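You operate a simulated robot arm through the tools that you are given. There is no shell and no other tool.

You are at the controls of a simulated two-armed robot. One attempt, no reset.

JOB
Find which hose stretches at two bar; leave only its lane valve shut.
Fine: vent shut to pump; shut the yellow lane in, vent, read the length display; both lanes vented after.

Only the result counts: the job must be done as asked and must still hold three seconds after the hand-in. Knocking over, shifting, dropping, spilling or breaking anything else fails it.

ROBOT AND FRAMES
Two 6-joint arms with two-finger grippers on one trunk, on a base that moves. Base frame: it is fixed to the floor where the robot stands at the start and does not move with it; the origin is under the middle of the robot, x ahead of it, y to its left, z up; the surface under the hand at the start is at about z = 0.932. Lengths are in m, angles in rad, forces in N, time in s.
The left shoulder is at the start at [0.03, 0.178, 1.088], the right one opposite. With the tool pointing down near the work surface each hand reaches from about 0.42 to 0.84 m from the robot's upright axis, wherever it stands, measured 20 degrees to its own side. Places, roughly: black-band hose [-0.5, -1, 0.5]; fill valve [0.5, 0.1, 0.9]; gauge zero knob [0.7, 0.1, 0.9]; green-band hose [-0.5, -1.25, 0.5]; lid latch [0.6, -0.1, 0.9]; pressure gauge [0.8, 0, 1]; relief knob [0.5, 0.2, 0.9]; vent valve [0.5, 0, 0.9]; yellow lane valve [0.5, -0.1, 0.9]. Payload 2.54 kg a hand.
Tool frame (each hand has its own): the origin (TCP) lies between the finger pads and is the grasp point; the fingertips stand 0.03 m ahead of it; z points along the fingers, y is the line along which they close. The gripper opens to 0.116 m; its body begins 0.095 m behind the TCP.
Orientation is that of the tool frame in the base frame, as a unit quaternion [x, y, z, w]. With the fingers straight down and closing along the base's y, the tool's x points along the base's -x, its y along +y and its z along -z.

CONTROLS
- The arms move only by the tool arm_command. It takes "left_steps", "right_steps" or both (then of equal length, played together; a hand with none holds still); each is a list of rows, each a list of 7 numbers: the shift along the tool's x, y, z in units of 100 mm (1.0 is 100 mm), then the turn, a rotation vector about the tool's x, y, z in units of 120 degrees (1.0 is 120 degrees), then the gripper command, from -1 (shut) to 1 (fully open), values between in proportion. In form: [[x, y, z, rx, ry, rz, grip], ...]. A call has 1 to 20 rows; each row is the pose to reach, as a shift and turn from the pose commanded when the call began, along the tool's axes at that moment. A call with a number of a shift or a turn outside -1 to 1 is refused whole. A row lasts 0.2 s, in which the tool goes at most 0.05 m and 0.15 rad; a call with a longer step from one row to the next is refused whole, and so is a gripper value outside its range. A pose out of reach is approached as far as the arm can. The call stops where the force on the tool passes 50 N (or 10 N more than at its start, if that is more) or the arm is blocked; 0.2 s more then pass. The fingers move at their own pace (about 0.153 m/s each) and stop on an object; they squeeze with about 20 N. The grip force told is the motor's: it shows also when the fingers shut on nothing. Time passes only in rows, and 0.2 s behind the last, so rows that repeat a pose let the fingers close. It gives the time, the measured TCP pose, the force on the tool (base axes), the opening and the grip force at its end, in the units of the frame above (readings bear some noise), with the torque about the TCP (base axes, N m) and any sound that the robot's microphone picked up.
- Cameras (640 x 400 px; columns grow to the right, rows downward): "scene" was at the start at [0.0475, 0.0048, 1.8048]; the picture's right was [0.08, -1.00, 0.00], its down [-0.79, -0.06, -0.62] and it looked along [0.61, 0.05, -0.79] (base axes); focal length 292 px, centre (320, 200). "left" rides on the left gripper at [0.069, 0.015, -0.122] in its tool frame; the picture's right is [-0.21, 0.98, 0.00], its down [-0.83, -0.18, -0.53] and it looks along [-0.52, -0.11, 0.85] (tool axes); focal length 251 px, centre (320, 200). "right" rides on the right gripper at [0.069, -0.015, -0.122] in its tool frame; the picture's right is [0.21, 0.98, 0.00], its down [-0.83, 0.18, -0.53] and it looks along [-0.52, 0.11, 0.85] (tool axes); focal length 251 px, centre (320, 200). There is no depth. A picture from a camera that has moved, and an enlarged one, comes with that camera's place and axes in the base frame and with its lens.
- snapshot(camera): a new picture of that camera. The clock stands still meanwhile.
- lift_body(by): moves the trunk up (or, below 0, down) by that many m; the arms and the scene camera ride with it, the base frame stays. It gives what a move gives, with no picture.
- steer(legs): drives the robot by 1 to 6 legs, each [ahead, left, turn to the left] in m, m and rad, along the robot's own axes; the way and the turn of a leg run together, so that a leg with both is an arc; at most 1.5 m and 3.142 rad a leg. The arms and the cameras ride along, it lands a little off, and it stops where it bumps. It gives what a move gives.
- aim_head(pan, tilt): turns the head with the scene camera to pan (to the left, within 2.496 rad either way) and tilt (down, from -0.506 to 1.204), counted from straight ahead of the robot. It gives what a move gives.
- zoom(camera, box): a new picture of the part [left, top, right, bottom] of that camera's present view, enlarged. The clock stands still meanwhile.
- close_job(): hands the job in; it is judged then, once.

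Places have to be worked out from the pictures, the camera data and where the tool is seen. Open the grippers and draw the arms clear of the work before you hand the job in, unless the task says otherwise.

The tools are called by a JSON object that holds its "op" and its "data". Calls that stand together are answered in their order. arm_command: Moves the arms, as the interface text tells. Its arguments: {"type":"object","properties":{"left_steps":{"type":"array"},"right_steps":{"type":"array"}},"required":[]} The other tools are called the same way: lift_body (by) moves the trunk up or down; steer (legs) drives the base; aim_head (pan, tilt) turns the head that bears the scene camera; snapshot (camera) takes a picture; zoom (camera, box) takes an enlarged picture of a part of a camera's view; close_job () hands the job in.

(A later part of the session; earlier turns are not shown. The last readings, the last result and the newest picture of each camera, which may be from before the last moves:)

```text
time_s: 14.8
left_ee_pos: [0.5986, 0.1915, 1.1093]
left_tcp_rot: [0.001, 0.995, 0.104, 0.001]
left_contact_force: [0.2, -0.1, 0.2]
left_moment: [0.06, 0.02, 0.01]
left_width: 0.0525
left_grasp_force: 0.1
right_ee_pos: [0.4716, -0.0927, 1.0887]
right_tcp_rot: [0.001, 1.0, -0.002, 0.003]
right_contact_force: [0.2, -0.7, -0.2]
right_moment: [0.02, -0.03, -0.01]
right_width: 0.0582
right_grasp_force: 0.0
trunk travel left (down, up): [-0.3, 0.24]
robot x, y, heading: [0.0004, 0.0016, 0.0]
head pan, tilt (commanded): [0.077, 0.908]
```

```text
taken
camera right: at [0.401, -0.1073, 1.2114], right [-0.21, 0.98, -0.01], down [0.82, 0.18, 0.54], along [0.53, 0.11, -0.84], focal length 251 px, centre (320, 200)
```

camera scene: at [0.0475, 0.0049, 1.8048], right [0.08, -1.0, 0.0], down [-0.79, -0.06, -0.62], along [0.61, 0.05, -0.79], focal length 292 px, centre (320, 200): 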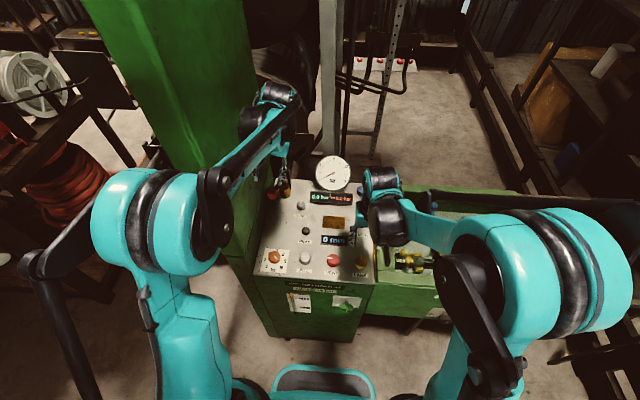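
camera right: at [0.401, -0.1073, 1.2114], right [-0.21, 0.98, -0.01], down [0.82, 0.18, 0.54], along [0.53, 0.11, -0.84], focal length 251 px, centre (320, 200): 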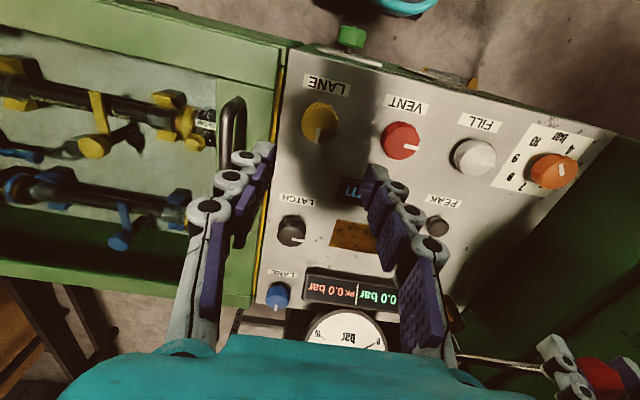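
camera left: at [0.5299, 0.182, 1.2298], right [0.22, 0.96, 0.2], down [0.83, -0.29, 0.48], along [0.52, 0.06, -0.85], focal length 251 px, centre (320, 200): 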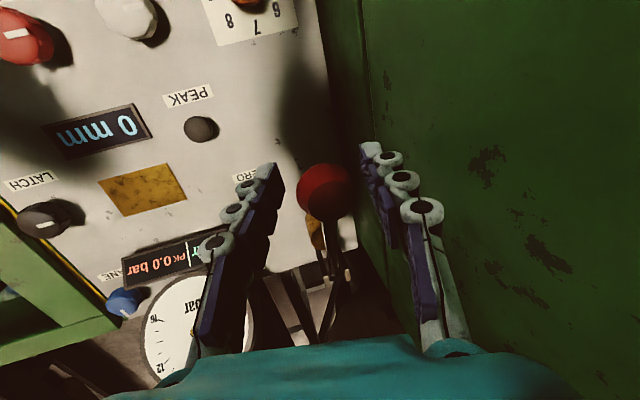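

The ball sits right at the TCP. I close on it and make a small first push (about 5° of lever arc), then read force and the pressure display.

{"op": "arm_command", "data": {"left_steps": [[0, 0, 0, 0, 0, 0, -1], [0, 0, 0, 0, 0, 0, -1], [0.05, -0.02, 0.097, 0, 0, 0, -1], [0.104, -0.041, 0.194, 0, 0, 0, -1]]}}

{"op": "zoom", "data": {"camera": "right", "box": [256, 250, 416, 350]}}

{"op": "snapshot", "data": {"camera": "left"}}

```text
time_s: 15.8
left_ee_pos: [0.5887, 0.1938, 1.0891]
left_tcp_rot: [0.0, 0.995, 0.104, 0.001]
left_contact_force: [6.6, 16.5, 5.3]
left_moment: [0.38, -1.25, -0.22]
left_width: 0.0327
left_grasp_force: 44.9
right_ee_pos: [0.472, -0.0911, 1.0895]
right_tcp_rot: [0.002, 1.0, -0.003, 0.003]
right_contact_force: [-1.0, 0.2, -0.1]
right_moment: [0.02, -0.04, 0.0]
right_width: 0.058
right_grasp_force: 0.2
trunk travel left (down, up): [-0.3, 0.24]
robot x, y, heading: [0.0026, 0.002, 0.001]
head pan, tilt (commanded): [0.077, 0.908]
```

```text
4.00 times, centred on (336, 300) of right
camera zoom: at [0.4008, -0.1054, 1.2117], right [-0.21, 0.98, -0.01], down [0.82, 0.18, 0.54], along [0.53, 0.11, -0.84], focal length 1006 px, centre (256, -200)
```

zoom: 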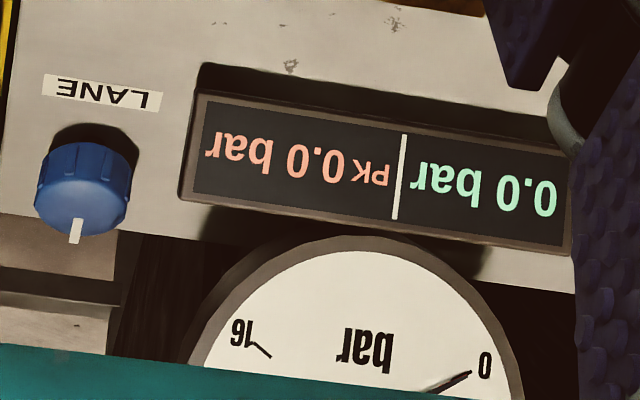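

```text
taken
camera left: at [0.5193, 0.1847, 1.2099], right [0.21, 0.96, 0.2], down [0.83, -0.29, 0.49], along [0.52, 0.06, -0.85], focal length 251 px, centre (320, 200)
```

left: 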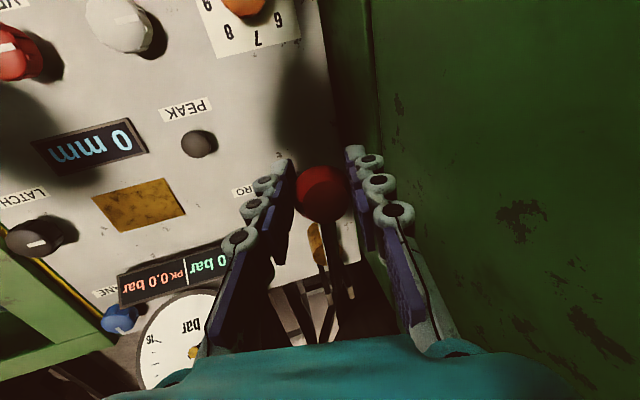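

The lever follows easily and pressure is still 0.0 bar. I continue the downstroke by about 10° more.

{"op": "arm_command", "data": {"left_steps": [[0.04, -0.019, 0.09, 0, 0, 0, -1], [0.076, -0.038, 0.178, 0, 0, 0, -1], [0.108, -0.058, 0.274, 0, 0, 0, -1], [0.138, -0.078, 0.369, 0, 0, 0, -1]]}}

{"op": "zoom", "data": {"camera": "right", "box": [256, 250, 416, 350]}}

{"op": "snapshot", "data": {"camera": "left"}}

```text
time_s: 16.8
left_ee_pos: [0.5734, 0.1947, 1.0511]
left_tcp_rot: [-0.002, 0.994, 0.105, 0.0]
left_contact_force: [3.8, 26.7, 8.8]
left_moment: [0.18, -1.12, 0.1]
left_width: 0.0323
left_grasp_force: 45.2
right_ee_pos: [0.4696, -0.0906, 1.0896]
right_tcp_rot: [0.002, 1.0, -0.003, 0.003]
right_contact_force: [0.3, 0.9, 0.4]
right_moment: [0.0, -0.01, 0.02]
right_width: 0.0581
right_grasp_force: 0.0
trunk travel left (down, up): [-0.3, 0.24]
robot x, y, heading: [-0.0023, 0.0004, 0.004]
head pan, tilt (commanded): [0.077, 0.908]
```

```text
4.00 times, centred on (336, 300) of right
camera zoom: at [0.4003, -0.1043, 1.212], right [-0.21, 0.98, -0.01], down [0.82, 0.18, 0.54], along [0.53, 0.11, -0.84], focal length 1006 px, centre (256, -200)
```

zoom: 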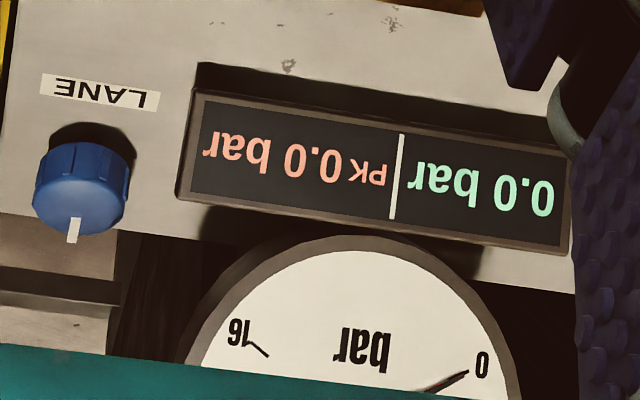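

```text
taken
camera left: at [0.5053, 0.1849, 1.172], right [0.21, 0.96, 0.2], down [0.83, -0.29, 0.48], along [0.52, 0.07, -0.85], focal length 251 px, centre (320, 200)
```

left: 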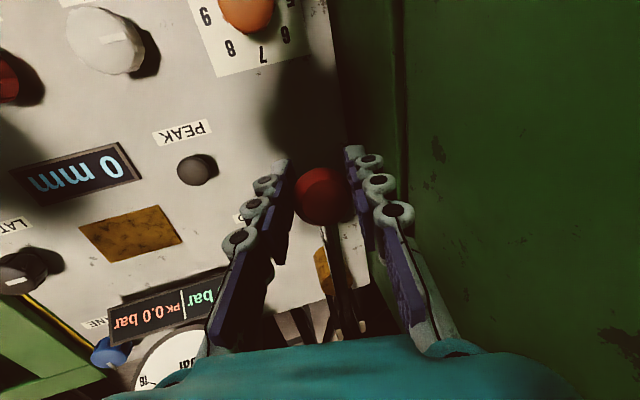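

Still 0.0 bar at about half stroke; y-force suggests the ball's plane is a few mm further left, so I ease +y a bit and continue the stroke down to near horizontal.

{"op": "arm_command", "data": {"left_steps": [[0.022, 0.01, 0.095, 0, 0, 0, -1], [0.043, -0.01, 0.191, 0, 0, 0, -1], [0.056, -0.03, 0.29, 0, 0, 0, -1], [0.069, -0.052, 0.386, 0, 0, 0, -1]]}}

{"op": "zoom", "data": {"camera": "right", "box": [256, 250, 416, 350]}}

{"op": "snapshot", "data": {"camera": "left"}}

```text
time_s: 17.8
left_ee_pos: [0.5681, 0.1954, 1.0128]
left_tcp_rot: [0.0, 0.995, 0.105, 0.0]
left_contact_force: [3.0, 17.0, 9.3]
left_moment: [0.37, -1.18, 0.06]
left_width: 0.0326
left_grasp_force: 44.7
right_ee_pos: [0.4694, -0.0915, 1.0899]
right_tcp_rot: [0.003, 1.0, -0.004, 0.003]
right_contact_force: [-0.2, 0.4, -0.2]
right_moment: [0.04, -0.01, 0.0]
right_width: 0.0581
right_grasp_force: 0.1
trunk travel left (down, up): [-0.3, 0.24]
robot x, y, heading: [0.0018, 0.0001, -0.003]
head pan, tilt (commanded): [0.077, 0.908]
```

```text
4.00 times, centred on (336, 300) of right
camera zoom: at [0.4, -0.1058, 1.212], right [-0.21, 0.98, -0.01], down [0.82, 0.18, 0.54], along [0.53, 0.11, -0.84], focal length 1006 px, centre (256, -200)
```

zoom: 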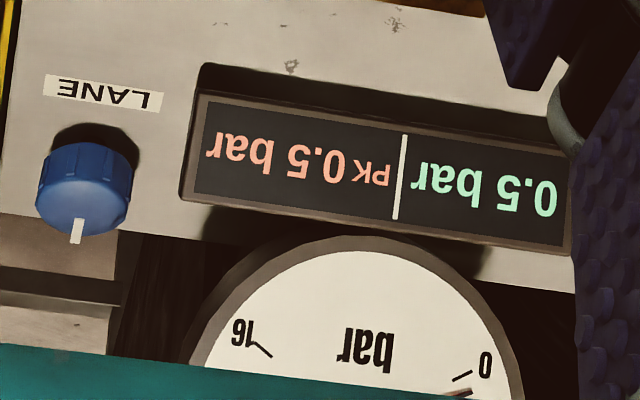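

```text
taken
camera left: at [0.4985, 0.1853, 1.1337], right [0.21, 0.96, 0.2], down [0.83, -0.29, 0.48], along [0.52, 0.06, -0.85], focal length 251 px, centre (320, 200)
```

left: 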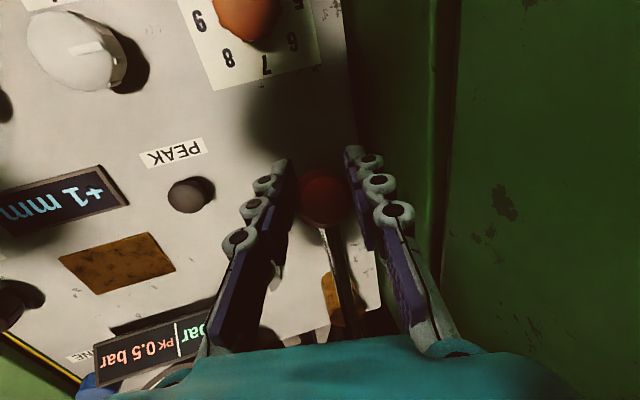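

The pump works: 0.5 bar and length +1 mm after one stroke. I do one more full up-and-down cycle along the arc and read again.

{"op": "arm_command", "data": {"left_steps": [[-0.026, 0.051, -0.196, 0, 0, 0, -1], [-0.069, 0.092, -0.386, 0, 0, 0, -1], [-0.131, 0.131, -0.574, 0, 0, 0, -1], [-0.207, 0.165, -0.755, 0, 0, 0, -1], [-0.299, 0.197, -0.929, 0, 0, 0, -1], [-0.207, 0.165, -0.755, 0, 0, 0, -1], [-0.131, 0.131, -0.574, 0, 0, 0, -1], [-0.069, 0.092, -0.386, 0, 0, 0, -1], [-0.026, 0.051, -0.196, 0, 0, 0, -1], [0, 0.01, 0, 0, 0, 0, -1]]}}

{"op": "zoom", "data": {"camera": "right", "box": [256, 250, 416, 350]}}

{"op": "snapshot", "data": {"camera": "left"}}

```text
time_s: 20.0
left_ee_pos: [0.5681, 0.1947, 1.0124]
left_tcp_rot: [0.001, 0.994, 0.105, 0.0]
left_contact_force: [3.9, 12.5, 8.4]
left_moment: [0.32, -0.88, 0.18]
left_width: 0.0331
left_grasp_force: 44.9
right_ee_pos: [0.4712, -0.0913, 1.091]
right_tcp_rot: [0.002, 1.0, -0.003, 0.002]
right_contact_force: [0.5, 0.1, -0.4]
right_moment: [0.02, 0.02, -0.01]
right_width: 0.0578
right_grasp_force: 0.1
trunk travel left (down, up): [-0.3, 0.24]
robot x, y, heading: [0.0018, 0.0035, 0.002]
head pan, tilt (commanded): [0.077, 0.908]
```

```text
4.00 times, centred on (336, 300) of right
camera zoom: at [0.4003, -0.1063, 1.2118], right [-0.21, 0.98, -0.01], down [0.82, 0.18, 0.54], along [0.53, 0.11, -0.84], focal length 1006 px, centre (256, -200)
```

zoom: 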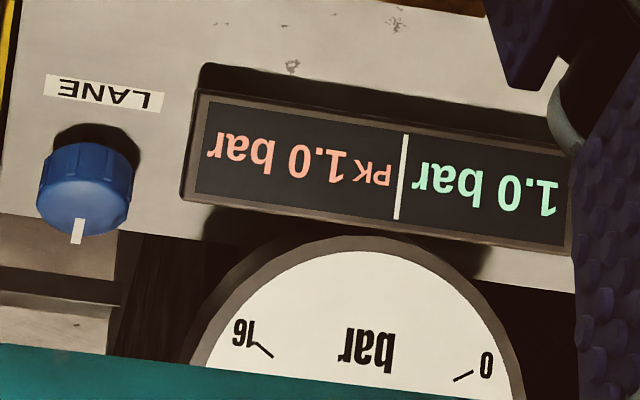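

```text
taken
camera left: at [0.499, 0.1853, 1.1336], right [0.21, 0.96, 0.2], down [0.83, -0.29, 0.48], along [0.52, 0.06, -0.85], focal length 251 px, centre (320, 200)
```

left: 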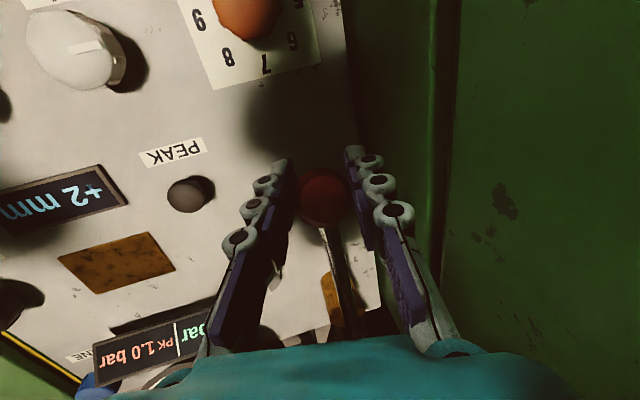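

Now 1.0 bar and +2 mm – each stroke adds 0.5 bar. One more cycle to reach 1.5 bar.

{"op": "arm_command", "data": {"left_steps": [[-0.026, 0.048, -0.196, 0, 0, 0, -1], [-0.069, 0.087, -0.386, 0, 0, 0, -1], [-0.131, 0.126, -0.574, 0, 0, 0, -1], [-0.207, 0.16, -0.755, 0, 0, 0, -1], [-0.299, 0.192, -0.929, 0, 0, 0, -1], [-0.207, 0.16, -0.755, 0, 0, 0, -1], [-0.131, 0.126, -0.574, 0, 0, 0, -1], [-0.069, 0.087, -0.386, 0, 0, 0, -1], [-0.026, 0.048, -0.196, 0, 0, 0, -1], [0, 0.005, 0, 0, 0, 0, -1]]}}

{"op": "zoom", "data": {"camera": "right", "box": [256, 250, 416, 350]}}

{"op": "snapshot", "data": {"camera": "left"}}

```text
time_s: 22.2
left_ee_pos: [0.5675, 0.1961, 1.0133]
left_tcp_rot: [0.0, 0.994, 0.105, 0.0]
left_contact_force: [5.2, 6.3, 8.5]
left_moment: [0.16, -1.05, 0.01]
left_width: 0.0326
left_grasp_force: 45.2
right_ee_pos: [0.4702, -0.0924, 1.09]
right_tcp_rot: [0.002, 1.0, -0.002, 0.003]
right_contact_force: [0.4, -0.2, -0.9]
right_moment: [0.01, 0.03, 0.0]
right_width: 0.0579
right_grasp_force: 0.1
trunk travel left (down, up): [-0.3, 0.24]
robot x, y, heading: [0.0002, 0.0028, 0.001]
head pan, tilt (commanded): [0.077, 0.908]
```

```text
4.00 times, centred on (336, 300) of right
camera zoom: at [0.4003, -0.1072, 1.2117], right [-0.21, 0.98, -0.01], down [0.82, 0.18, 0.54], along [0.53, 0.11, -0.84], focal length 1006 px, centre (256, -200)
```

zoom: 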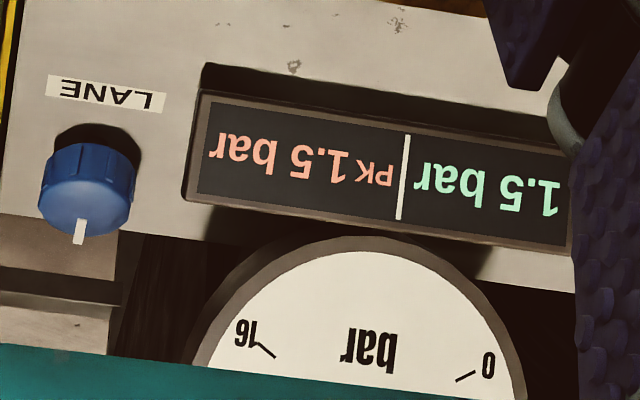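

```text
taken
camera left: at [0.4985, 0.1855, 1.1345], right [0.22, 0.96, 0.2], down [0.83, -0.29, 0.49], along [0.52, 0.06, -0.85], focal length 251 px, centre (320, 200)
```

left: 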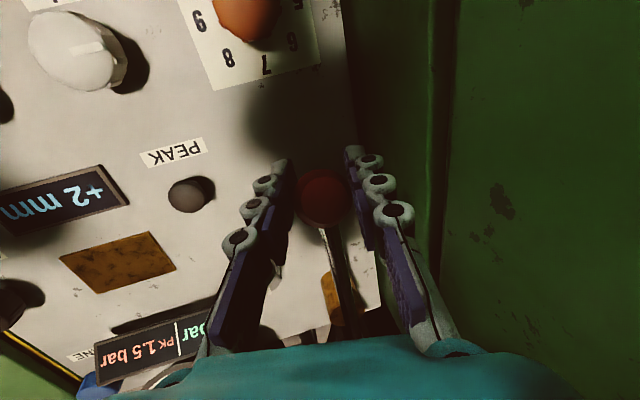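

1.5 bar now. One more cycle should bring 2.0 bar.

{"op": "arm_command", "data": {"left_steps": [[-0.026, 0.046, -0.196, 0, 0, 0, -1], [-0.069, 0.085, -0.386, 0, 0, 0, -1], [-0.131, 0.124, -0.574, 0, 0, 0, -1], [-0.207, 0.158, -0.755, 0, 0, 0, -1], [-0.299, 0.19, -0.929, 0, 0, 0, -1], [-0.207, 0.158, -0.755, 0, 0, 0, -1], [-0.131, 0.124, -0.574, 0, 0, 0, -1], [-0.069, 0.085, -0.386, 0, 0, 0, -1], [-0.026, 0.046, -0.196, 0, 0, 0, -1], [0, 0.003, 0, 0, 0, 0, -1]]}}

{"op": "zoom", "data": {"camera": "right", "box": [256, 250, 416, 350]}}

{"op": "snapshot", "data": {"camera": "left"}}

```text
time_s: 24.4
left_ee_pos: [0.5683, 0.1958, 1.0125]
left_tcp_rot: [0.0, 0.995, 0.104, 0.0]
left_contact_force: [4.8, -6.2, 9.0]
left_moment: [0.31, -0.95, -0.09]
left_width: 0.033
left_grasp_force: 44.8
right_ee_pos: [0.4711, -0.0934, 1.0899]
right_tcp_rot: [0.002, 1.0, -0.001, 0.002]
right_contact_force: [-0.1, -0.8, -0.9]
right_moment: [0.01, -0.01, -0.02]
right_width: 0.058
right_grasp_force: 0.1
trunk travel left (down, up): [-0.3, 0.24]
robot x, y, heading: [0.0048, 0.0009, -0.002]
head pan, tilt (commanded): [0.077, 0.908]
```

```text
4.00 times, centred on (336, 300) of right
camera zoom: at [0.4003, -0.1086, 1.2116], right [-0.21, 0.98, -0.01], down [0.82, 0.18, 0.54], along [0.53, 0.11, -0.84], focal length 1006 px, centre (256, -200)
```

zoom: 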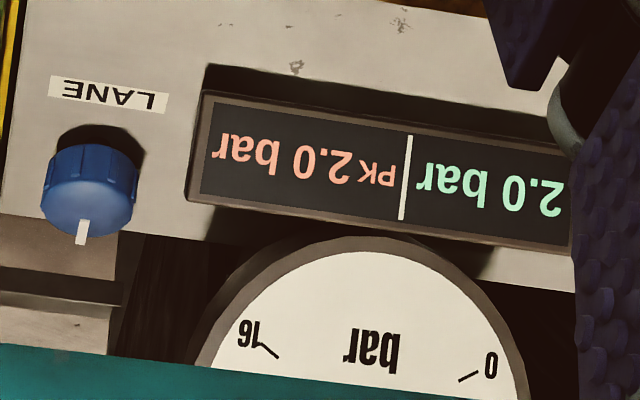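

```text
taken
camera left: at [0.4989, 0.1852, 1.1343], right [0.22, 0.95, 0.2], down [0.83, -0.29, 0.48], along [0.52, 0.06, -0.85], focal length 251 px, centre (320, 200)
```

left: 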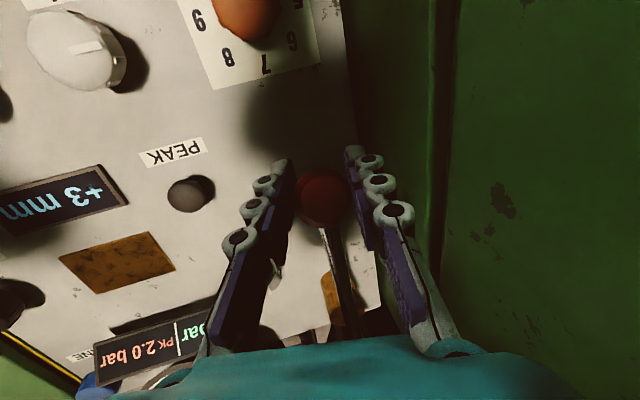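

2.0 bar reached, +3 mm with both lanes open. I bring the lever back up to its starting angle (upstroke does not pump), then check the force before releasing.

{"op": "arm_command", "data": {"left_steps": [[-0.026, 0.046, -0.196, 0, 0, 0, -1], [-0.069, 0.085, -0.386, 0, 0, 0, -1], [-0.131, 0.124, -0.574, 0, 0, 0, -1], [-0.207, 0.158, -0.755, 0, 0, 0, -1], [-0.307, 0.192, -0.94, 0, 0, 0, -1], [-0.307, 0.192, -0.94, 0, 0, 0, -1]]}}

{"op": "zoom", "data": {"camera": "right", "box": [256, 250, 416, 350]}}

```text
time_s: 25.8
left_ee_pos: [0.5973, 0.1949, 1.1083]
left_tcp_rot: [0.0, 0.995, 0.103, -0.002]
left_contact_force: [-17.5, -5.0, -37.3]
left_moment: [0.23, 0.31, -0.05]
left_width: 0.0325
left_grasp_force: 44.9
right_ee_pos: [0.4707, -0.0939, 1.0887]
right_tcp_rot: [0.002, 1.0, -0.003, 0.003]
right_contact_force: [-0.7, -0.2, 0.3]
right_moment: [0.01, -0.02, -0.03]
right_width: 0.0583
right_grasp_force: 0.0
trunk travel left (down, up): [-0.3, 0.24]
robot x, y, heading: [0.001, 0.0003, -0.001]
head pan, tilt (commanded): [0.077, 0.908]
```

```text
4.00 times, centred on (336, 300) of right
camera zoom: at [0.4012, -0.1072, 1.2108], right [-0.21, 0.98, -0.01], down [0.82, 0.18, 0.54], along [0.53, 0.11, -0.84], focal length 1006 px, centre (256, -200)
```

zoom: 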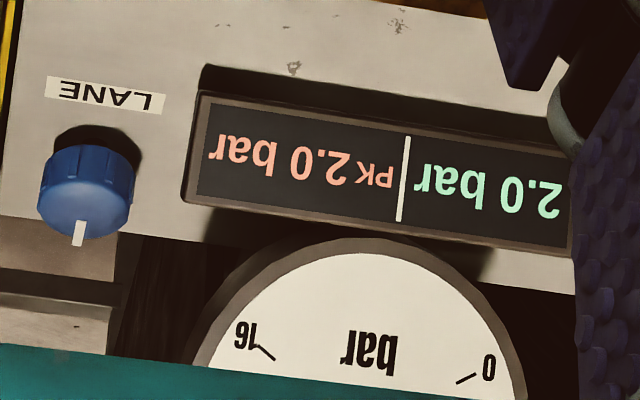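

The lever is at its upper stop and pressure holds at 2.0 bar. I release gently and retract the left hand along its finger axis.

{"op": "arm_command", "data": {"left_steps": [[0.01, 0, 0.03, 0, 0, 0, -0.1], [0.01, 0, 0.02, 0, 0, 0, -0.1], [0.01, 0, -0.3, 0, 0, 0, -0.1], [0.01, 0, -0.7, 0, 0, 0, -0.1], [0.01, 0, -1.0, 0, 0, 0, -0.1]]}}

{"op": "snapshot", "data": {"camera": "left"}}

{"op": "snapshot", "data": {"camera": "right"}}

{"op": "zoom", "data": {"camera": "right", "box": [256, 70, 384, 170]}}

```text
time_s: 27.0
left_ee_pos: [0.5969, 0.1742, 1.2093]
left_tcp_rot: [0.0, 0.995, 0.103, 0.0]
left_contact_force: [0.5, 0.6, 0.0]
left_moment: [-0.01, 0.0, -0.02]
left_width: 0.0521
left_grasp_force: 0.0
right_ee_pos: [0.4702, -0.0934, 1.0895]
right_tcp_rot: [0.002, 1.0, -0.003, 0.002]
right_contact_force: [0.0, 0.4, 0.3]
right_moment: [-0.02, -0.02, 0.03]
right_width: 0.058
right_grasp_force: 0.1
trunk travel left (down, up): [-0.3, 0.24]
robot x, y, heading: [-0.0019, 0.0014, -0.0]
head pan, tilt (commanded): [0.077, 0.908]
```

```text
taken
camera left: at [0.5276, 0.1634, 1.3298], right [0.21, 0.96, 0.2], down [0.83, -0.29, 0.48], along [0.52, 0.06, -0.85], focal length 251 px, centre (320, 200)
```

left: 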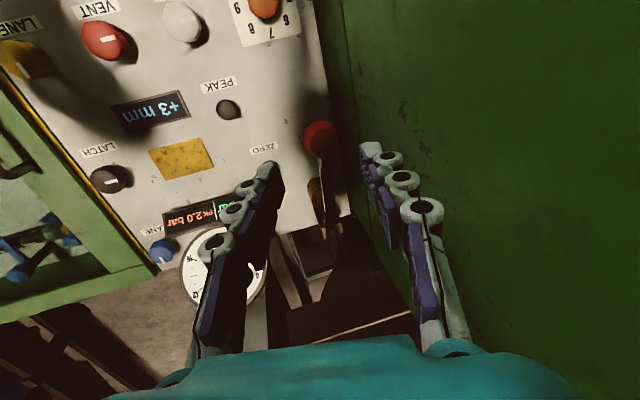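

```text
taken
camera right: at [0.4001, -0.1078, 1.2117], right [-0.21, 0.98, -0.01], down [0.82, 0.18, 0.54], along [0.53, 0.11, -0.84], focal length 251 px, centre (320, 200)
```

right: 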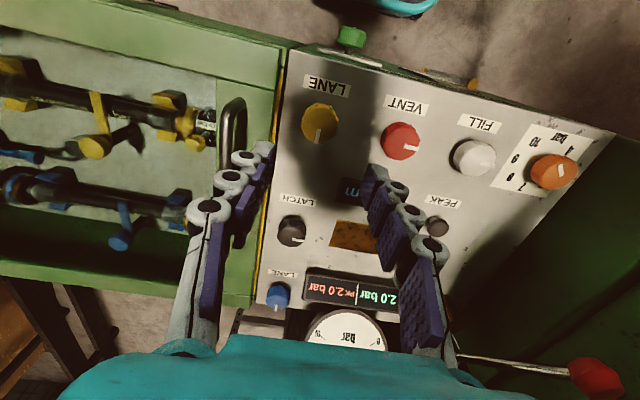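

```text
4.00 times, centred on (320, 120) of right
camera zoom: at [0.4001, -0.1078, 1.2117], right [-0.21, 0.98, -0.01], down [0.82, 0.18, 0.54], along [0.53, 0.11, -0.84], focal length 1006 px, centre (320, 520)
```

zoom: 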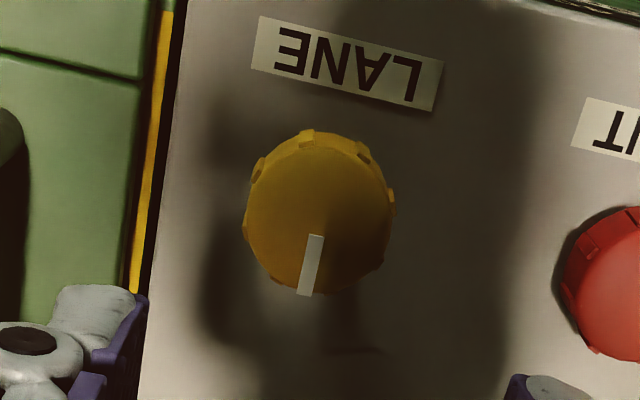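

Display shows 2.0 bar and +3 mm; the yellow knob is at ≈[0.473, -0.093], just under the right hand. I descend in two steps around it.

{"op": "arm_command", "data": {"right_steps": [[-0.02, 0, 0.3, 0, 0, 0, 0.0], [-0.02, 0, 0.6, 0, 0, 0, 0.0], [-0.02, 0, 0.7, 0, 0, 0, 0.0]]}}

{"op": "zoom", "data": {"camera": "right", "box": [192, 60, 448, 220]}}

```text
time_s: 27.8
left_ee_pos: [0.597, 0.1736, 1.2079]
left_tcp_rot: [0.0, 0.995, 0.104, 0.001]
left_contact_force: [0.3, -0.9, -0.3]
left_moment: [0.01, -0.03, -0.01]
left_width: 0.0522
left_grasp_force: 0.0
right_ee_pos: [0.4723, -0.0941, 1.0198]
right_tcp_rot: [0.002, 1.0, -0.002, 0.003]
right_contact_force: [0.3, -0.1, 0.7]
right_moment: [0.01, 0.02, -0.03]
right_width: 0.058
right_grasp_force: 0.1
trunk travel left (down, up): [-0.3, 0.24]
robot x, y, heading: [-0.0021, -0.0002, 0.002]
head pan, tilt (commanded): [0.077, 0.908]
```

```text
2.50 times, centred on (320, 140) of right
camera zoom: at [0.4032, -0.1078, 1.1422], right [-0.21, 0.98, -0.01], down [0.82, 0.18, 0.54], along [0.53, 0.11, -0.84], focal length 629 px, centre (320, 350)
```

zoom: 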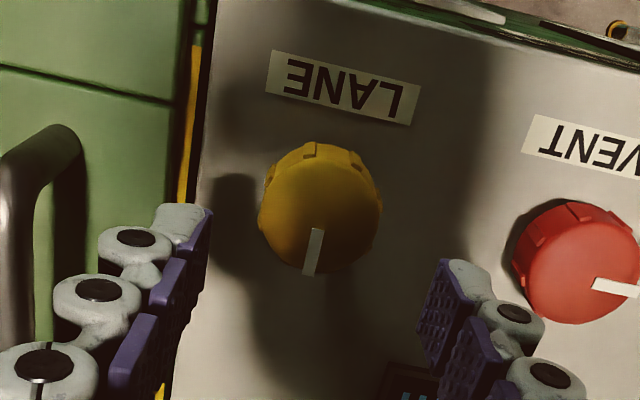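

TCP is well centred on the yellow knob (scene estimate [0.4716, -0.0925]). I lower to TCP z≈0.969, close, and read the forces.

{"op": "arm_command", "data": {"right_steps": [[0, 0.01, 0.25, 0, 0, 0, 0.0], [0, 0.01, 0.5, 0, 0, 0, 0.0], [0, 0.01, 0.5, 0, 0, 0, -1], [0, 0.01, 0.5, 0, 0, 0, -1]]}}

```text
time_s: 28.8
left_ee_pos: [0.5981, 0.1729, 1.2081]
left_tcp_rot: [0.0, 0.994, 0.106, 0.001]
left_contact_force: [-0.1, 0.1, -0.6]
left_moment: [0.0, 0.02, 0.0]
left_width: 0.0522
left_grasp_force: 0.0
right_ee_pos: [0.4743, -0.0933, 0.9701]
right_tcp_rot: [0.001, 1.0, -0.003, 0.002]
right_contact_force: [5.3, -5.5, 3.7]
right_moment: [-0.18, -0.19, 0.0]
right_width: 0.0362
right_grasp_force: 45.5
trunk travel left (down, up): [-0.3, 0.24]
robot x, y, heading: [-0.0003, 0.0015, -0.001]
head pan, tilt (commanded): [0.077, 0.908]
```

Gripped with small forces. I turn counter-clockwise 43° first and check.

{"op": "arm_command", "data": {"right_steps": [[0, 0, 0, 0, 0, -0.06, -1], [0, 0, 0, 0, 0, -0.12, -1], [0, 0, 0, 0, 0, -0.18, -1], [0, 0, 0, 0, 0, -0.24, -1], [0, 0, 0, 0, 0, -0.3, -1], [0, 0, 0, 0, 0, -0.36, -1]]}}

{"op": "snapshot", "data": {"camera": "right"}}

```text
time_s: 30.2
left_ee_pos: [0.5977, 0.1737, 1.2086]
left_tcp_rot: [0.0, 0.994, 0.105, 0.0]
left_contact_force: [-1.3, 0.2, 0.2]
left_moment: [-0.01, 0.01, 0.0]
left_width: 0.0523
left_grasp_force: 0.1
right_ee_pos: [0.4736, -0.092, 0.9701]
right_tcp_rot: [-0.367, 0.93, -0.003, 0.002]
right_contact_force: [17.5, -5.2, 25.4]
right_moment: [0.21, -1.02, 0.01]
right_width: 0.0359
right_grasp_force: 44.5
trunk travel left (down, up): [-0.3, 0.24]
robot x, y, heading: [-0.0021, 0.0001, -0.001]
head pan, tilt (commanded): [0.077, 0.908]
```

```text
taken
camera right: at [0.4329, -0.1511, 1.0923], right [-0.82, 0.57, -0.01], down [0.48, 0.7, 0.53], along [0.31, 0.44, -0.85], focal length 251 px, centre (320, 200)
```

right: 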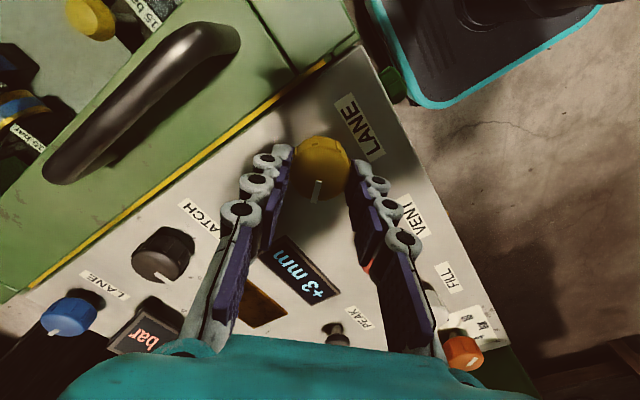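

Half done, forces modest. I nudge +x and up by about 1 mm and continue to 90°.

{"op": "arm_command", "data": {"right_steps": [[-0.011, -0.01, -0.01, 0, 0, -0.05, -1], [-0.011, -0.01, -0.01, 0, 0, -0.1, -1], [-0.011, -0.01, -0.01, 0, 0, -0.15, -1], [-0.011, -0.01, -0.01, 0, 0, -0.2, -1], [-0.011, -0.01, -0.01, 0, 0, -0.25, -1], [-0.011, -0.01, -0.01, 0, 0, -0.3, -1], [-0.011, -0.01, -0.01, 0, 0, -0.35, -1], [-0.011, -0.01, -0.01, 0, 0, -0.395, -1]]}}

{"op": "snapshot", "data": {"camera": "right"}}

{"op": "snapshot", "data": {"camera": "left"}}

```text
time_s: 32.0
left_ee_pos: [0.5971, 0.1738, 1.2087]
left_tcp_rot: [0.0, 0.995, 0.105, 0.0]
left_contact_force: [0.6, -0.5, -0.2]
left_moment: [-0.03, -0.03, -0.01]
left_width: 0.0523
left_grasp_force: 0.2
right_ee_pos: [0.4738, -0.0925, 0.9698]
right_tcp_rot: [0.71, -0.704, 0.002, 0.0]
right_contact_force: [-15.3, -3.6, -25.7]
right_moment: [0.14, 0.33, -0.14]
right_width: 0.0362
right_grasp_force: 45.2
trunk travel left (down, up): [-0.3, 0.24]
robot x, y, heading: [-0.0015, -0.0002, 0.004]
head pan, tilt (commanded): [0.077, 0.908]
```

```text
taken
camera right: at [0.4892, -0.1616, 1.0928], right [-0.97, -0.22, 0.0], down [-0.19, 0.83, 0.53], along [-0.12, 0.52, -0.85], focal length 251 px, centre (320, 200)
```

right: 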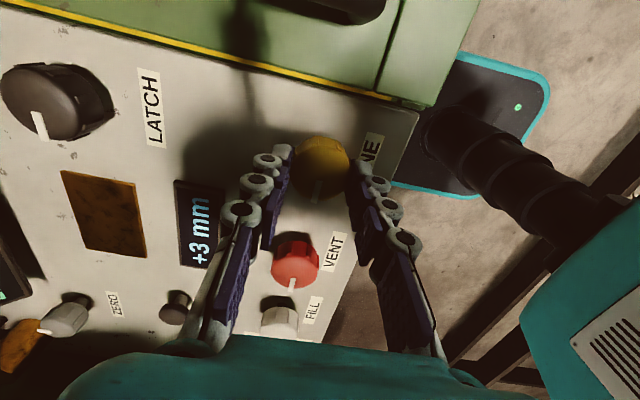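

```text
taken
camera left: at [0.5281, 0.1631, 1.3291], right [0.21, 0.96, 0.2], down [0.83, -0.29, 0.48], along [0.52, 0.06, -0.85], focal length 251 px, centre (320, 200)
```

left: 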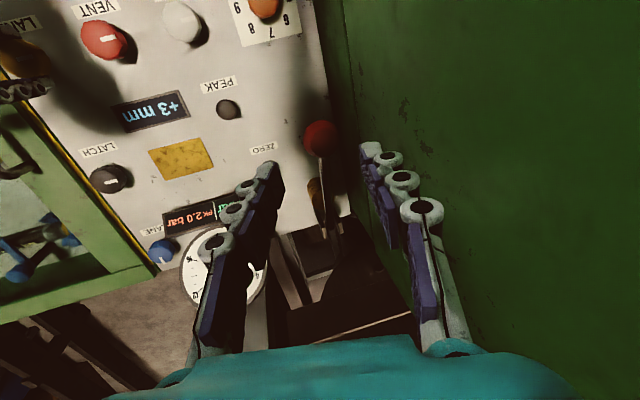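

Yellow is now turned 90° (shut). I release and lift, then verify the pointer.

{"op": "arm_command", "data": {"right_steps": [[0, 0, 0, 0, 0, 0, 0.0], [0, 0, 0, 0, 0, 0, 0.0], [0, 0, -0.35, 0, 0, 0, 0.0], [0, 0, -0.7, 0, 0, 0, 0.0]]}}

{"op": "snapshot", "data": {"camera": "right"}}

{"op": "zoom", "data": {"camera": "left", "box": [0, 0, 256, 260]}}

```text
time_s: 33.0
left_ee_pos: [0.5958, 0.1742, 1.2082]
left_tcp_rot: [0.0, 0.994, 0.105, 0.0]
left_contact_force: [0.0, 0.1, 0.2]
left_moment: [-0.01, -0.02, 0.03]
left_width: 0.052
left_grasp_force: 0.0
right_ee_pos: [0.4738, -0.09, 1.0407]
right_tcp_rot: [0.71, -0.705, 0.004, 0.0]
right_contact_force: [-0.2, 0.5, 0.2]
right_moment: [0.01, 0.02, -0.04]
right_width: 0.0579
right_grasp_force: 0.0
trunk travel left (down, up): [-0.3, 0.24]
robot x, y, heading: [-0.0006, -0.002, -0.001]
head pan, tilt (commanded): [0.077, 0.908]
```

```text
taken
camera right: at [0.4894, -0.1593, 1.1641], right [-0.98, -0.22, 0.0], down [-0.19, 0.83, 0.53], along [-0.11, 0.52, -0.85], focal length 251 px, centre (320, 200)
```

right: 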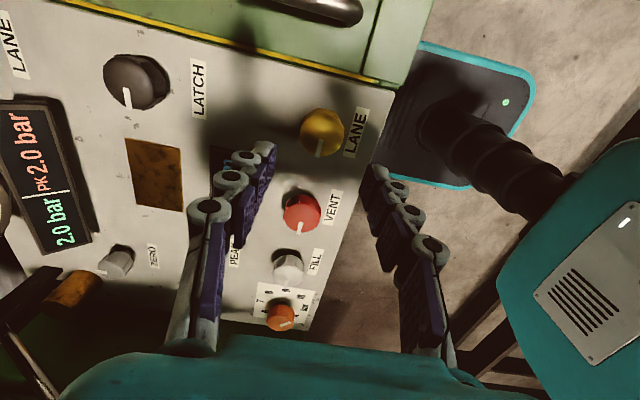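

```text
1.54 times, centred on (128, 130) of left
camera zoom: at [0.5274, 0.1636, 1.3295], right [0.21, 0.96, 0.2], down [0.83, -0.29, 0.48], along [0.52, 0.06, -0.85], focal length 387 px, centre (615, 308)
```

zoom: 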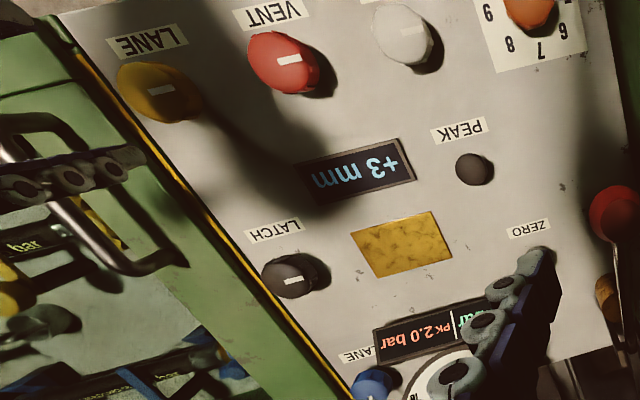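

Yellow's pointer now matches vent and fill (shut), pressure still 2.0 bar, +3 mm. I move over to the vent in the same hand orientation and come down to check centring.

{"op": "arm_command", "data": {"right_steps": [[-0.3, 0, 0, 0, 0, 0, 0.0], [-0.6, 0, 0, 0, 0, 0, 0.0], [-0.88, 0, 0, 0, 0, 0, 0.0], [-0.88, 0, 0.2, 0, 0, 0, 0.0]]}}

{"op": "zoom", "data": {"camera": "right", "box": [192, 60, 448, 220]}}

```text
time_s: 34.0
left_ee_pos: [0.5985, 0.1726, 1.2077]
left_tcp_rot: [0.0, 0.995, 0.104, 0.0]
left_contact_force: [0.3, 0.4, -0.2]
left_moment: [0.03, 0.03, 0.01]
left_width: 0.0521
left_grasp_force: 0.1
right_ee_pos: [0.4729, -0.0043, 1.0212]
right_tcp_rot: [0.71, -0.704, 0.004, 0.0]
right_contact_force: [0.8, 0.4, 0.6]
right_moment: [0.02, -0.01, -0.01]
right_width: 0.0582
right_grasp_force: 0.1
trunk travel left (down, up): [-0.3, 0.24]
robot x, y, heading: [0.0005, 0.0033, -0.003]
head pan, tilt (commanded): [0.077, 0.908]
```

```text
2.50 times, centred on (320, 140) of right
camera zoom: at [0.4891, -0.0722, 1.1439], right [-0.98, -0.22, 0.0], down [-0.19, 0.83, 0.53], along [-0.11, 0.52, -0.85], focal length 629 px, centre (320, 350)
```

zoom: 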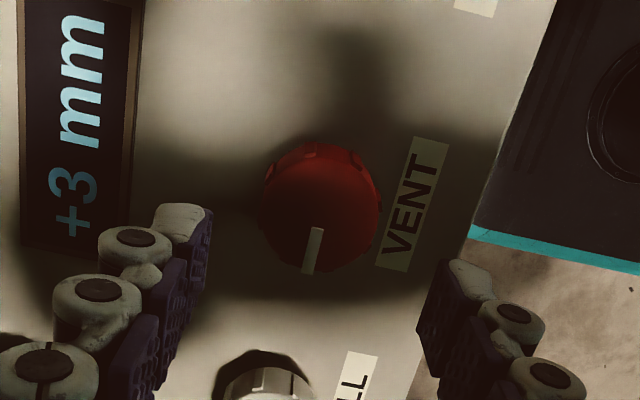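

Alignment looks the same as the good yellow grip. I descend, close, and check forces.

{"op": "arm_command", "data": {"right_steps": [[0, 0, 0.25, 0, 0, 0, 0.0], [0, 0, 0.51, 0, 0, 0, 0.0], [0, 0, 0.51, 0, 0, 0, -1], [0, 0, 0.51, 0, 0, 0, -1]]}}

```text
time_s: 35.0
left_ee_pos: [0.597, 0.1735, 1.209]
left_tcp_rot: [0.0, 0.994, 0.105, 0.0]
left_contact_force: [0.2, -0.3, -0.7]
left_moment: [0.0, 0.01, 0.02]
left_width: 0.0526
left_grasp_force: 0.0
right_ee_pos: [0.4754, -0.0051, 0.9688]
right_tcp_rot: [0.709, -0.705, 0.003, 0.0]
right_contact_force: [-1.3, 0.7, -2.9]
right_moment: [0.14, -0.22, 0.0]
right_width: 0.0364
right_grasp_force: 44.8
trunk travel left (down, up): [-0.3, 0.24]
robot x, y, heading: [-0.0018, -0.0002, 0.001]
head pan, tilt (commanded): [0.077, 0.908]
```

Well centred. I turn the vent clockwise back toward open, first 48°.

{"op": "arm_command", "data": {"right_steps": [[0, 0, 0, 0, 0, 0.06, -1], [0, 0, 0, 0, 0, 0.12, -1], [0, 0, 0, 0, 0, 0.18, -1], [0, 0, 0, 0, 0, 0.24, -1], [0, 0, 0, 0, 0, 0.3, -1], [0, 0, 0, 0, 0, 0.36, -1], [0, 0, 0, 0, 0, 0.4, -1]]}}

{"op": "snapshot", "data": {"camera": "right"}}

```text
time_s: 36.6
left_ee_pos: [0.5973, 0.1738, 1.2085]
left_tcp_rot: [0.0, 0.995, 0.105, 0.0]
left_contact_force: [-0.7, -0.4, 0.4]
left_moment: [-0.02, -0.01, -0.02]
left_width: 0.0521
left_grasp_force: 0.1
right_ee_pos: [0.4736, -0.0038, 0.9698]
right_tcp_rot: [-0.361, 0.932, -0.003, 0.0]
right_contact_force: [-16.2, -0.6, -25.4]
right_moment: [-0.13, 0.48, 0.06]
right_width: 0.0362
right_grasp_force: 45.3
trunk travel left (down, up): [-0.3, 0.24]
robot x, y, heading: [0.0011, -0.0018, -0.001]
head pan, tilt (commanded): [0.077, 0.908]
```

```text
taken
camera right: at [0.4317, -0.062, 1.0921], right [-0.82, 0.58, -0.01], down [0.49, 0.69, 0.53], along [0.31, 0.43, -0.85], focal length 251 px, centre (320, 200)
```

right: 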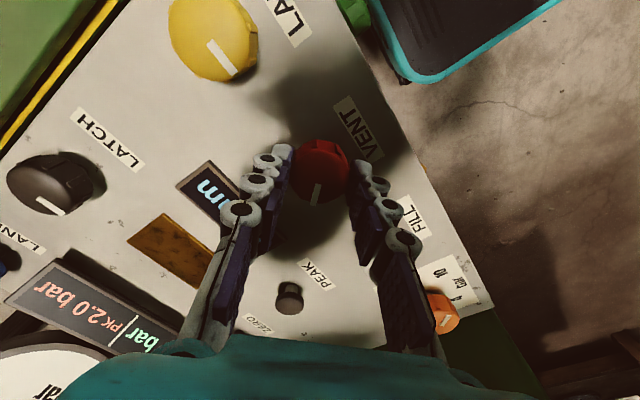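

Following well; I relax 1 mm toward -x/down and finish the remaining ~42°.

{"op": "arm_command", "data": {"right_steps": [[0.008, 0.008, 0.01, 0, 0, 0.05, -1], [0.008, 0.008, 0.01, 0, 0, 0.1, -1], [0.008, 0.008, 0.01, 0, 0, 0.15, -1], [0.008, 0.008, 0.01, 0, 0, 0.2, -1], [0.008, 0.008, 0.01, 0, 0, 0.25, -1], [0.008, 0.008, 0.01, 0, 0, 0.3, -1], [0.008, 0.008, 0.01, 0, 0, 0.353, -1]]}}

{"op": "snapshot", "data": {"camera": "right"}}

{"op": "snapshot", "data": {"camera": "left"}}

```text
time_s: 38.2
left_ee_pos: [0.5953, 0.174, 1.2087]
left_tcp_rot: [0.0, 0.994, 0.105, 0.001]
left_contact_force: [0.3, 0.6, 0.2]
left_moment: [0.01, 0.0, -0.02]
left_width: 0.0526
left_grasp_force: 0.1
right_ee_pos: [0.4714, -0.0038, 0.9689]
right_tcp_rot: [0.0, 1.0, -0.002, 0.004]
right_contact_force: [6.1, 9.6, 33.4]
right_moment: [0.38, -0.4, 0.2]
right_width: 0.0363
right_grasp_force: 45.4
trunk travel left (down, up): [-0.3, 0.24]
robot x, y, heading: [-0.0013, 0.0008, -0.003]
head pan, tilt (commanded): [0.077, 0.908]
```

```text
taken
camera right: at [0.4023, -0.0181, 1.0905], right [-0.21, 0.98, -0.01], down [0.82, 0.18, 0.54], along [0.53, 0.11, -0.84], focal length 251 px, centre (320, 200)
```

right: 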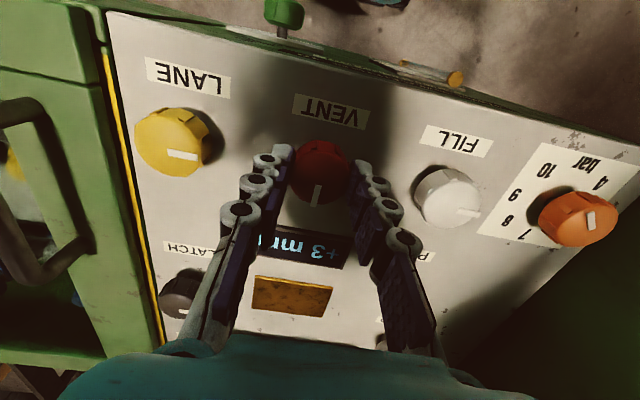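

```text
taken
camera left: at [0.5267, 0.165, 1.3298], right [0.21, 0.96, 0.2], down [0.83, -0.29, 0.49], along [0.52, 0.06, -0.85], focal length 251 px, centre (320, 200)
```

left: 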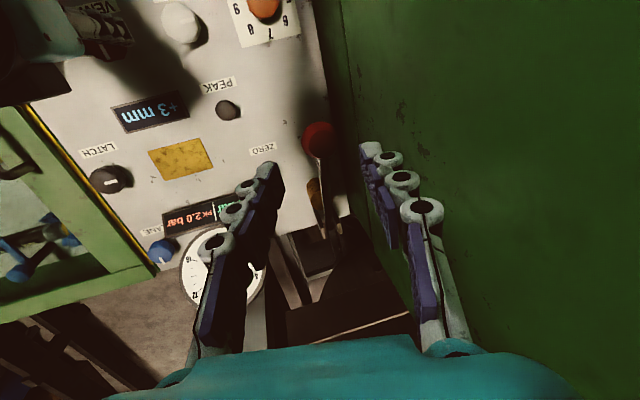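

Vent is back at its open position and length still reads +3 mm, but the live pressure is hidden. I release, lift and read both displays.

{"op": "arm_command", "data": {"right_steps": [[0, 0, 0, 0, 0, 0, 0.0], [0, 0, 0, 0, 0, 0, 0.0], [0, 0, -0.4, 0, 0, 0, 0.0], [0, 0, -0.8, 0, 0, 0, 0.0], [0, -0.3, -1.0, 0, 0, 0, 0.0], [0, -0.6, -1.0, 0, 0, 0, 0.0], [0, -0.88, -1.0, 0, 0, 0, 0.0]]}}

{"op": "snapshot", "data": {"camera": "right"}}

{"op": "zoom", "data": {"camera": "right", "box": [256, 170, 480, 330]}}

{"op": "zoom", "data": {"camera": "left", "box": [60, 0, 300, 250]}}

```text
time_s: 39.8
left_ee_pos: [0.5967, 0.1728, 1.2087]
left_tcp_rot: [0.0, 0.994, 0.105, 0.0]
left_contact_force: [-0.4, -0.3, 0.1]
left_moment: [0.02, -0.01, 0.03]
left_width: 0.0523
left_grasp_force: 0.1
right_ee_pos: [0.4699, -0.0938, 1.0679]
right_tcp_rot: [-0.001, 1.0, -0.001, 0.003]
right_contact_force: [-0.5, -1.4, 0.0]
right_moment: [0.03, -0.02, -0.01]
right_width: 0.058
right_grasp_force: 0.1
trunk travel left (down, up): [-0.3, 0.24]
robot x, y, heading: [0.0017, -0.0008, 0.001]
head pan, tilt (commanded): [0.077, 0.908]
```

```text
taken
camera right: at [0.4016, -0.1082, 1.1902], right [-0.22, 0.98, -0.01], down [0.82, 0.18, 0.54], along [0.53, 0.11, -0.84], focal length 251 px, centre (320, 200)
```

right: 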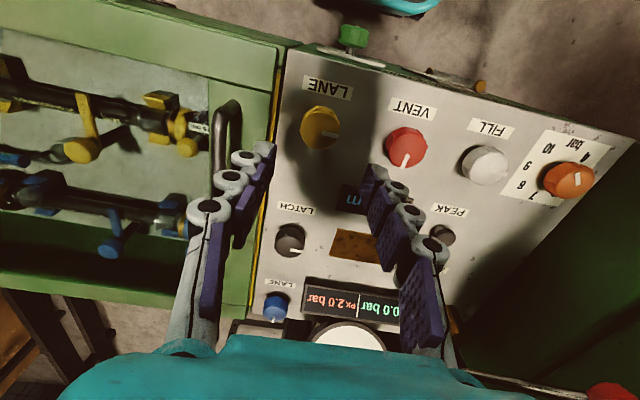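

```text
2.50 times, centred on (368, 250) of right
camera zoom: at [0.4016, -0.1082, 1.1902], right [-0.22, 0.98, -0.01], down [0.82, 0.18, 0.54], along [0.53, 0.11, -0.84], focal length 629 px, centre (200, 75)
```

zoom: 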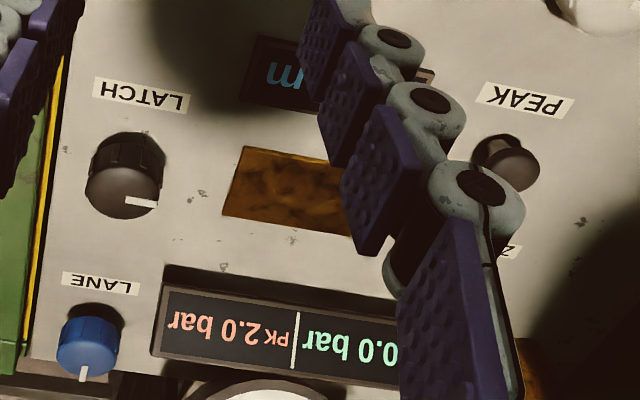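

```text
1.60 times, centred on (180, 125) of left
camera zoom: at [0.5282, 0.1631, 1.3292], right [0.21, 0.96, 0.2], down [0.83, -0.29, 0.48], along [0.52, 0.06, -0.85], focal length 402 px, centre (544, 320)
```

zoom: 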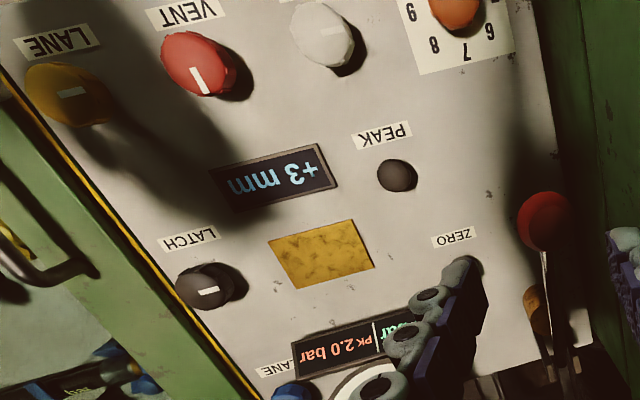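

Live pressure is 0.0 bar after venting while the length still reads +3 mm with only the yellow lane trapped – so the yellow hose is the one stretching. To confirm and vent both lanes, I'll open yellow again and watch the length; first I rotate the hand to 90° above the yellow knob.

{"op": "arm_command", "data": {"right_steps": [[-0.03, 0.01, 0, 0, 0, -0.07, 0], [-0.03, 0.01, 0, 0, 0, -0.14, 0], [-0.03, 0.01, 0, 0, 0, -0.21, 0], [-0.03, 0.01, 0, 0, 0, -0.28, 0], [-0.03, 0.01, 0, 0, 0, -0.35, 0], [-0.03, 0.01, 0, 0, 0, -0.42, 0], [-0.03, 0.01, 0, 0, 0, -0.49, 0], [-0.03, 0.01, 0, 0, 0, -0.56, 0], [-0.03, 0.01, 0, 0, 0, -0.63, 0], [-0.03, 0.01, 0, 0, 0, -0.7, 0], [-0.03, 0.01, 0, 0, 0, -0.75, 0], [-0.03, 0.01, 0.3, 0, 0, -0.75, 0], [-0.03, 0.01, 0.47, 0, 0, -0.75, 0]]}}

{"op": "zoom", "data": {"camera": "right", "box": [192, 60, 448, 220]}}

{"op": "zoom", "data": {"camera": "left", "box": [60, 0, 300, 250]}}

```text
time_s: 42.6
left_ee_pos: [0.5977, 0.1738, 1.2085]
left_tcp_rot: [0.001, 0.995, 0.104, -0.001]
left_contact_force: [-0.2, -0.2, 0.0]
left_moment: [0.01, -0.01, 0.0]
left_width: 0.0523
left_grasp_force: 0.2
right_ee_pos: [0.4739, -0.0912, 1.021]
right_tcp_rot: [0.708, -0.707, 0.003, 0.0]
right_contact_force: [0.8, -0.8, -0.4]
right_moment: [-0.01, 0.02, 0.03]
right_width: 0.0579
right_grasp_force: 0.1
trunk travel left (down, up): [-0.3, 0.24]
robot x, y, heading: [0.0011, -0.0006, -0.001]
head pan, tilt (commanded): [0.077, 0.908]
```

```text
2.50 times, centred on (320, 140) of right
camera zoom: at [0.4895, -0.1591, 1.1441], right [-0.98, -0.22, 0.0], down [-0.19, 0.83, 0.53], along [-0.11, 0.52, -0.85], focal length 629 px, centre (320, 350)
```

zoom: 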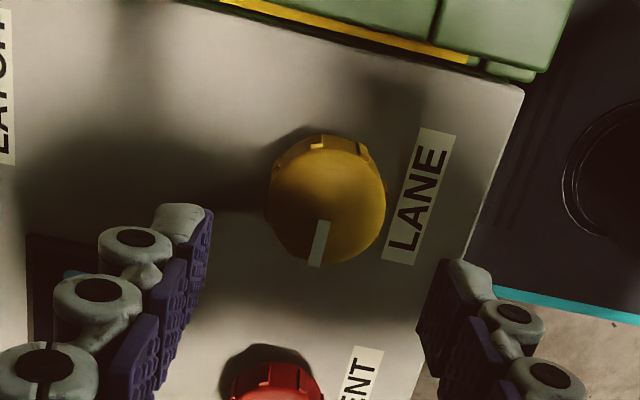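

```text
1.60 times, centred on (180, 125) of left
camera zoom: at [0.5281, 0.1639, 1.3292], right [0.21, 0.96, 0.2], down [0.83, -0.29, 0.48], along [0.52, 0.06, -0.85], focal length 402 px, centre (544, 320)
```

zoom: 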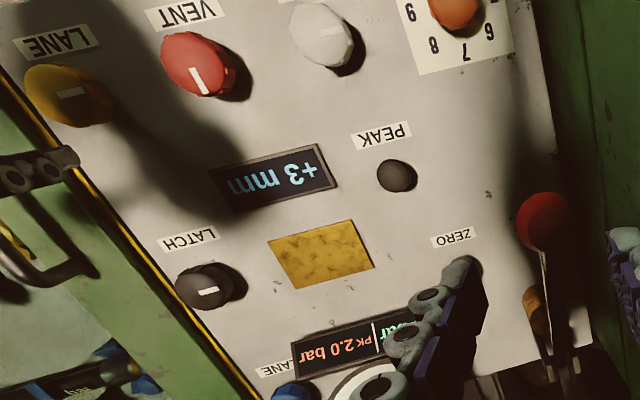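

Length still reads +3 mm over time with the manifold vented. I correct by ~2-3 mm, descend and grip the yellow knob.

{"op": "arm_command", "data": {"right_steps": [[0.026, 0.018, 0.25, 0, 0, 0, 0.0], [0.026, 0.018, 0.51, 0, 0, 0, 0.0], [0.026, 0.018, 0.51, 0, 0, 0, -1], [0.026, 0.018, 0.51, 0, 0, 0, -1]]}}

```text
time_s: 43.6
left_ee_pos: [0.5974, 0.1728, 1.2082]
left_tcp_rot: [0.0, 0.995, 0.104, 0.001]
left_contact_force: [0.3, -0.4, 0.0]
left_moment: [-0.01, -0.01, -0.03]
left_width: 0.0524
left_grasp_force: 0.0
right_ee_pos: [0.4737, -0.0945, 0.9721]
right_tcp_rot: [0.708, -0.706, 0.005, 0.0]
right_contact_force: [8.7, -0.5, 9.5]
right_moment: [0.04, -0.44, -0.01]
right_width: 0.0361
right_grasp_force: 44.8
trunk travel left (down, up): [-0.3, 0.24]
robot x, y, heading: [-0.0013, -0.0031, -0.001]
head pan, tilt (commanded): [0.077, 0.908]
```

Gripped with low forces. I turn yellow clockwise about 48° toward open.

{"op": "arm_command", "data": {"right_steps": [[0, -0.01, 0, 0, 0, 0.06, -1], [0, -0.01, 0, 0, 0, 0.12, -1], [0, -0.01, 0, 0, 0, 0.18, -1], [0, -0.01, 0, 0, 0, 0.24, -1], [0, -0.01, 0, 0, 0, 0.3, -1], [0, -0.01, 0, 0, 0, 0.36, -1], [0, -0.01, 0, 0, 0, 0.4, -1]]}}

```text
time_s: 45.2
left_ee_pos: [0.5945, 0.1727, 1.2098]
left_tcp_rot: [0.0, 0.995, 0.104, 0.001]
left_contact_force: [-0.4, -0.5, -1.0]
left_moment: [0.01, -0.04, -0.01]
left_width: 0.0522
left_grasp_force: 0.0
right_ee_pos: [0.4734, -0.0941, 0.9715]
right_tcp_rot: [-0.359, 0.933, -0.004, 0.001]
right_contact_force: [-11.2, 3.0, 5.0]
right_moment: [-0.54, 1.3, -0.01]
right_width: 0.036
right_grasp_force: 44.9
trunk travel left (down, up): [-0.3, 0.24]
robot x, y, heading: [-0.0003, -0.0002, -0.002]
head pan, tilt (commanded): [0.077, 0.908]
```

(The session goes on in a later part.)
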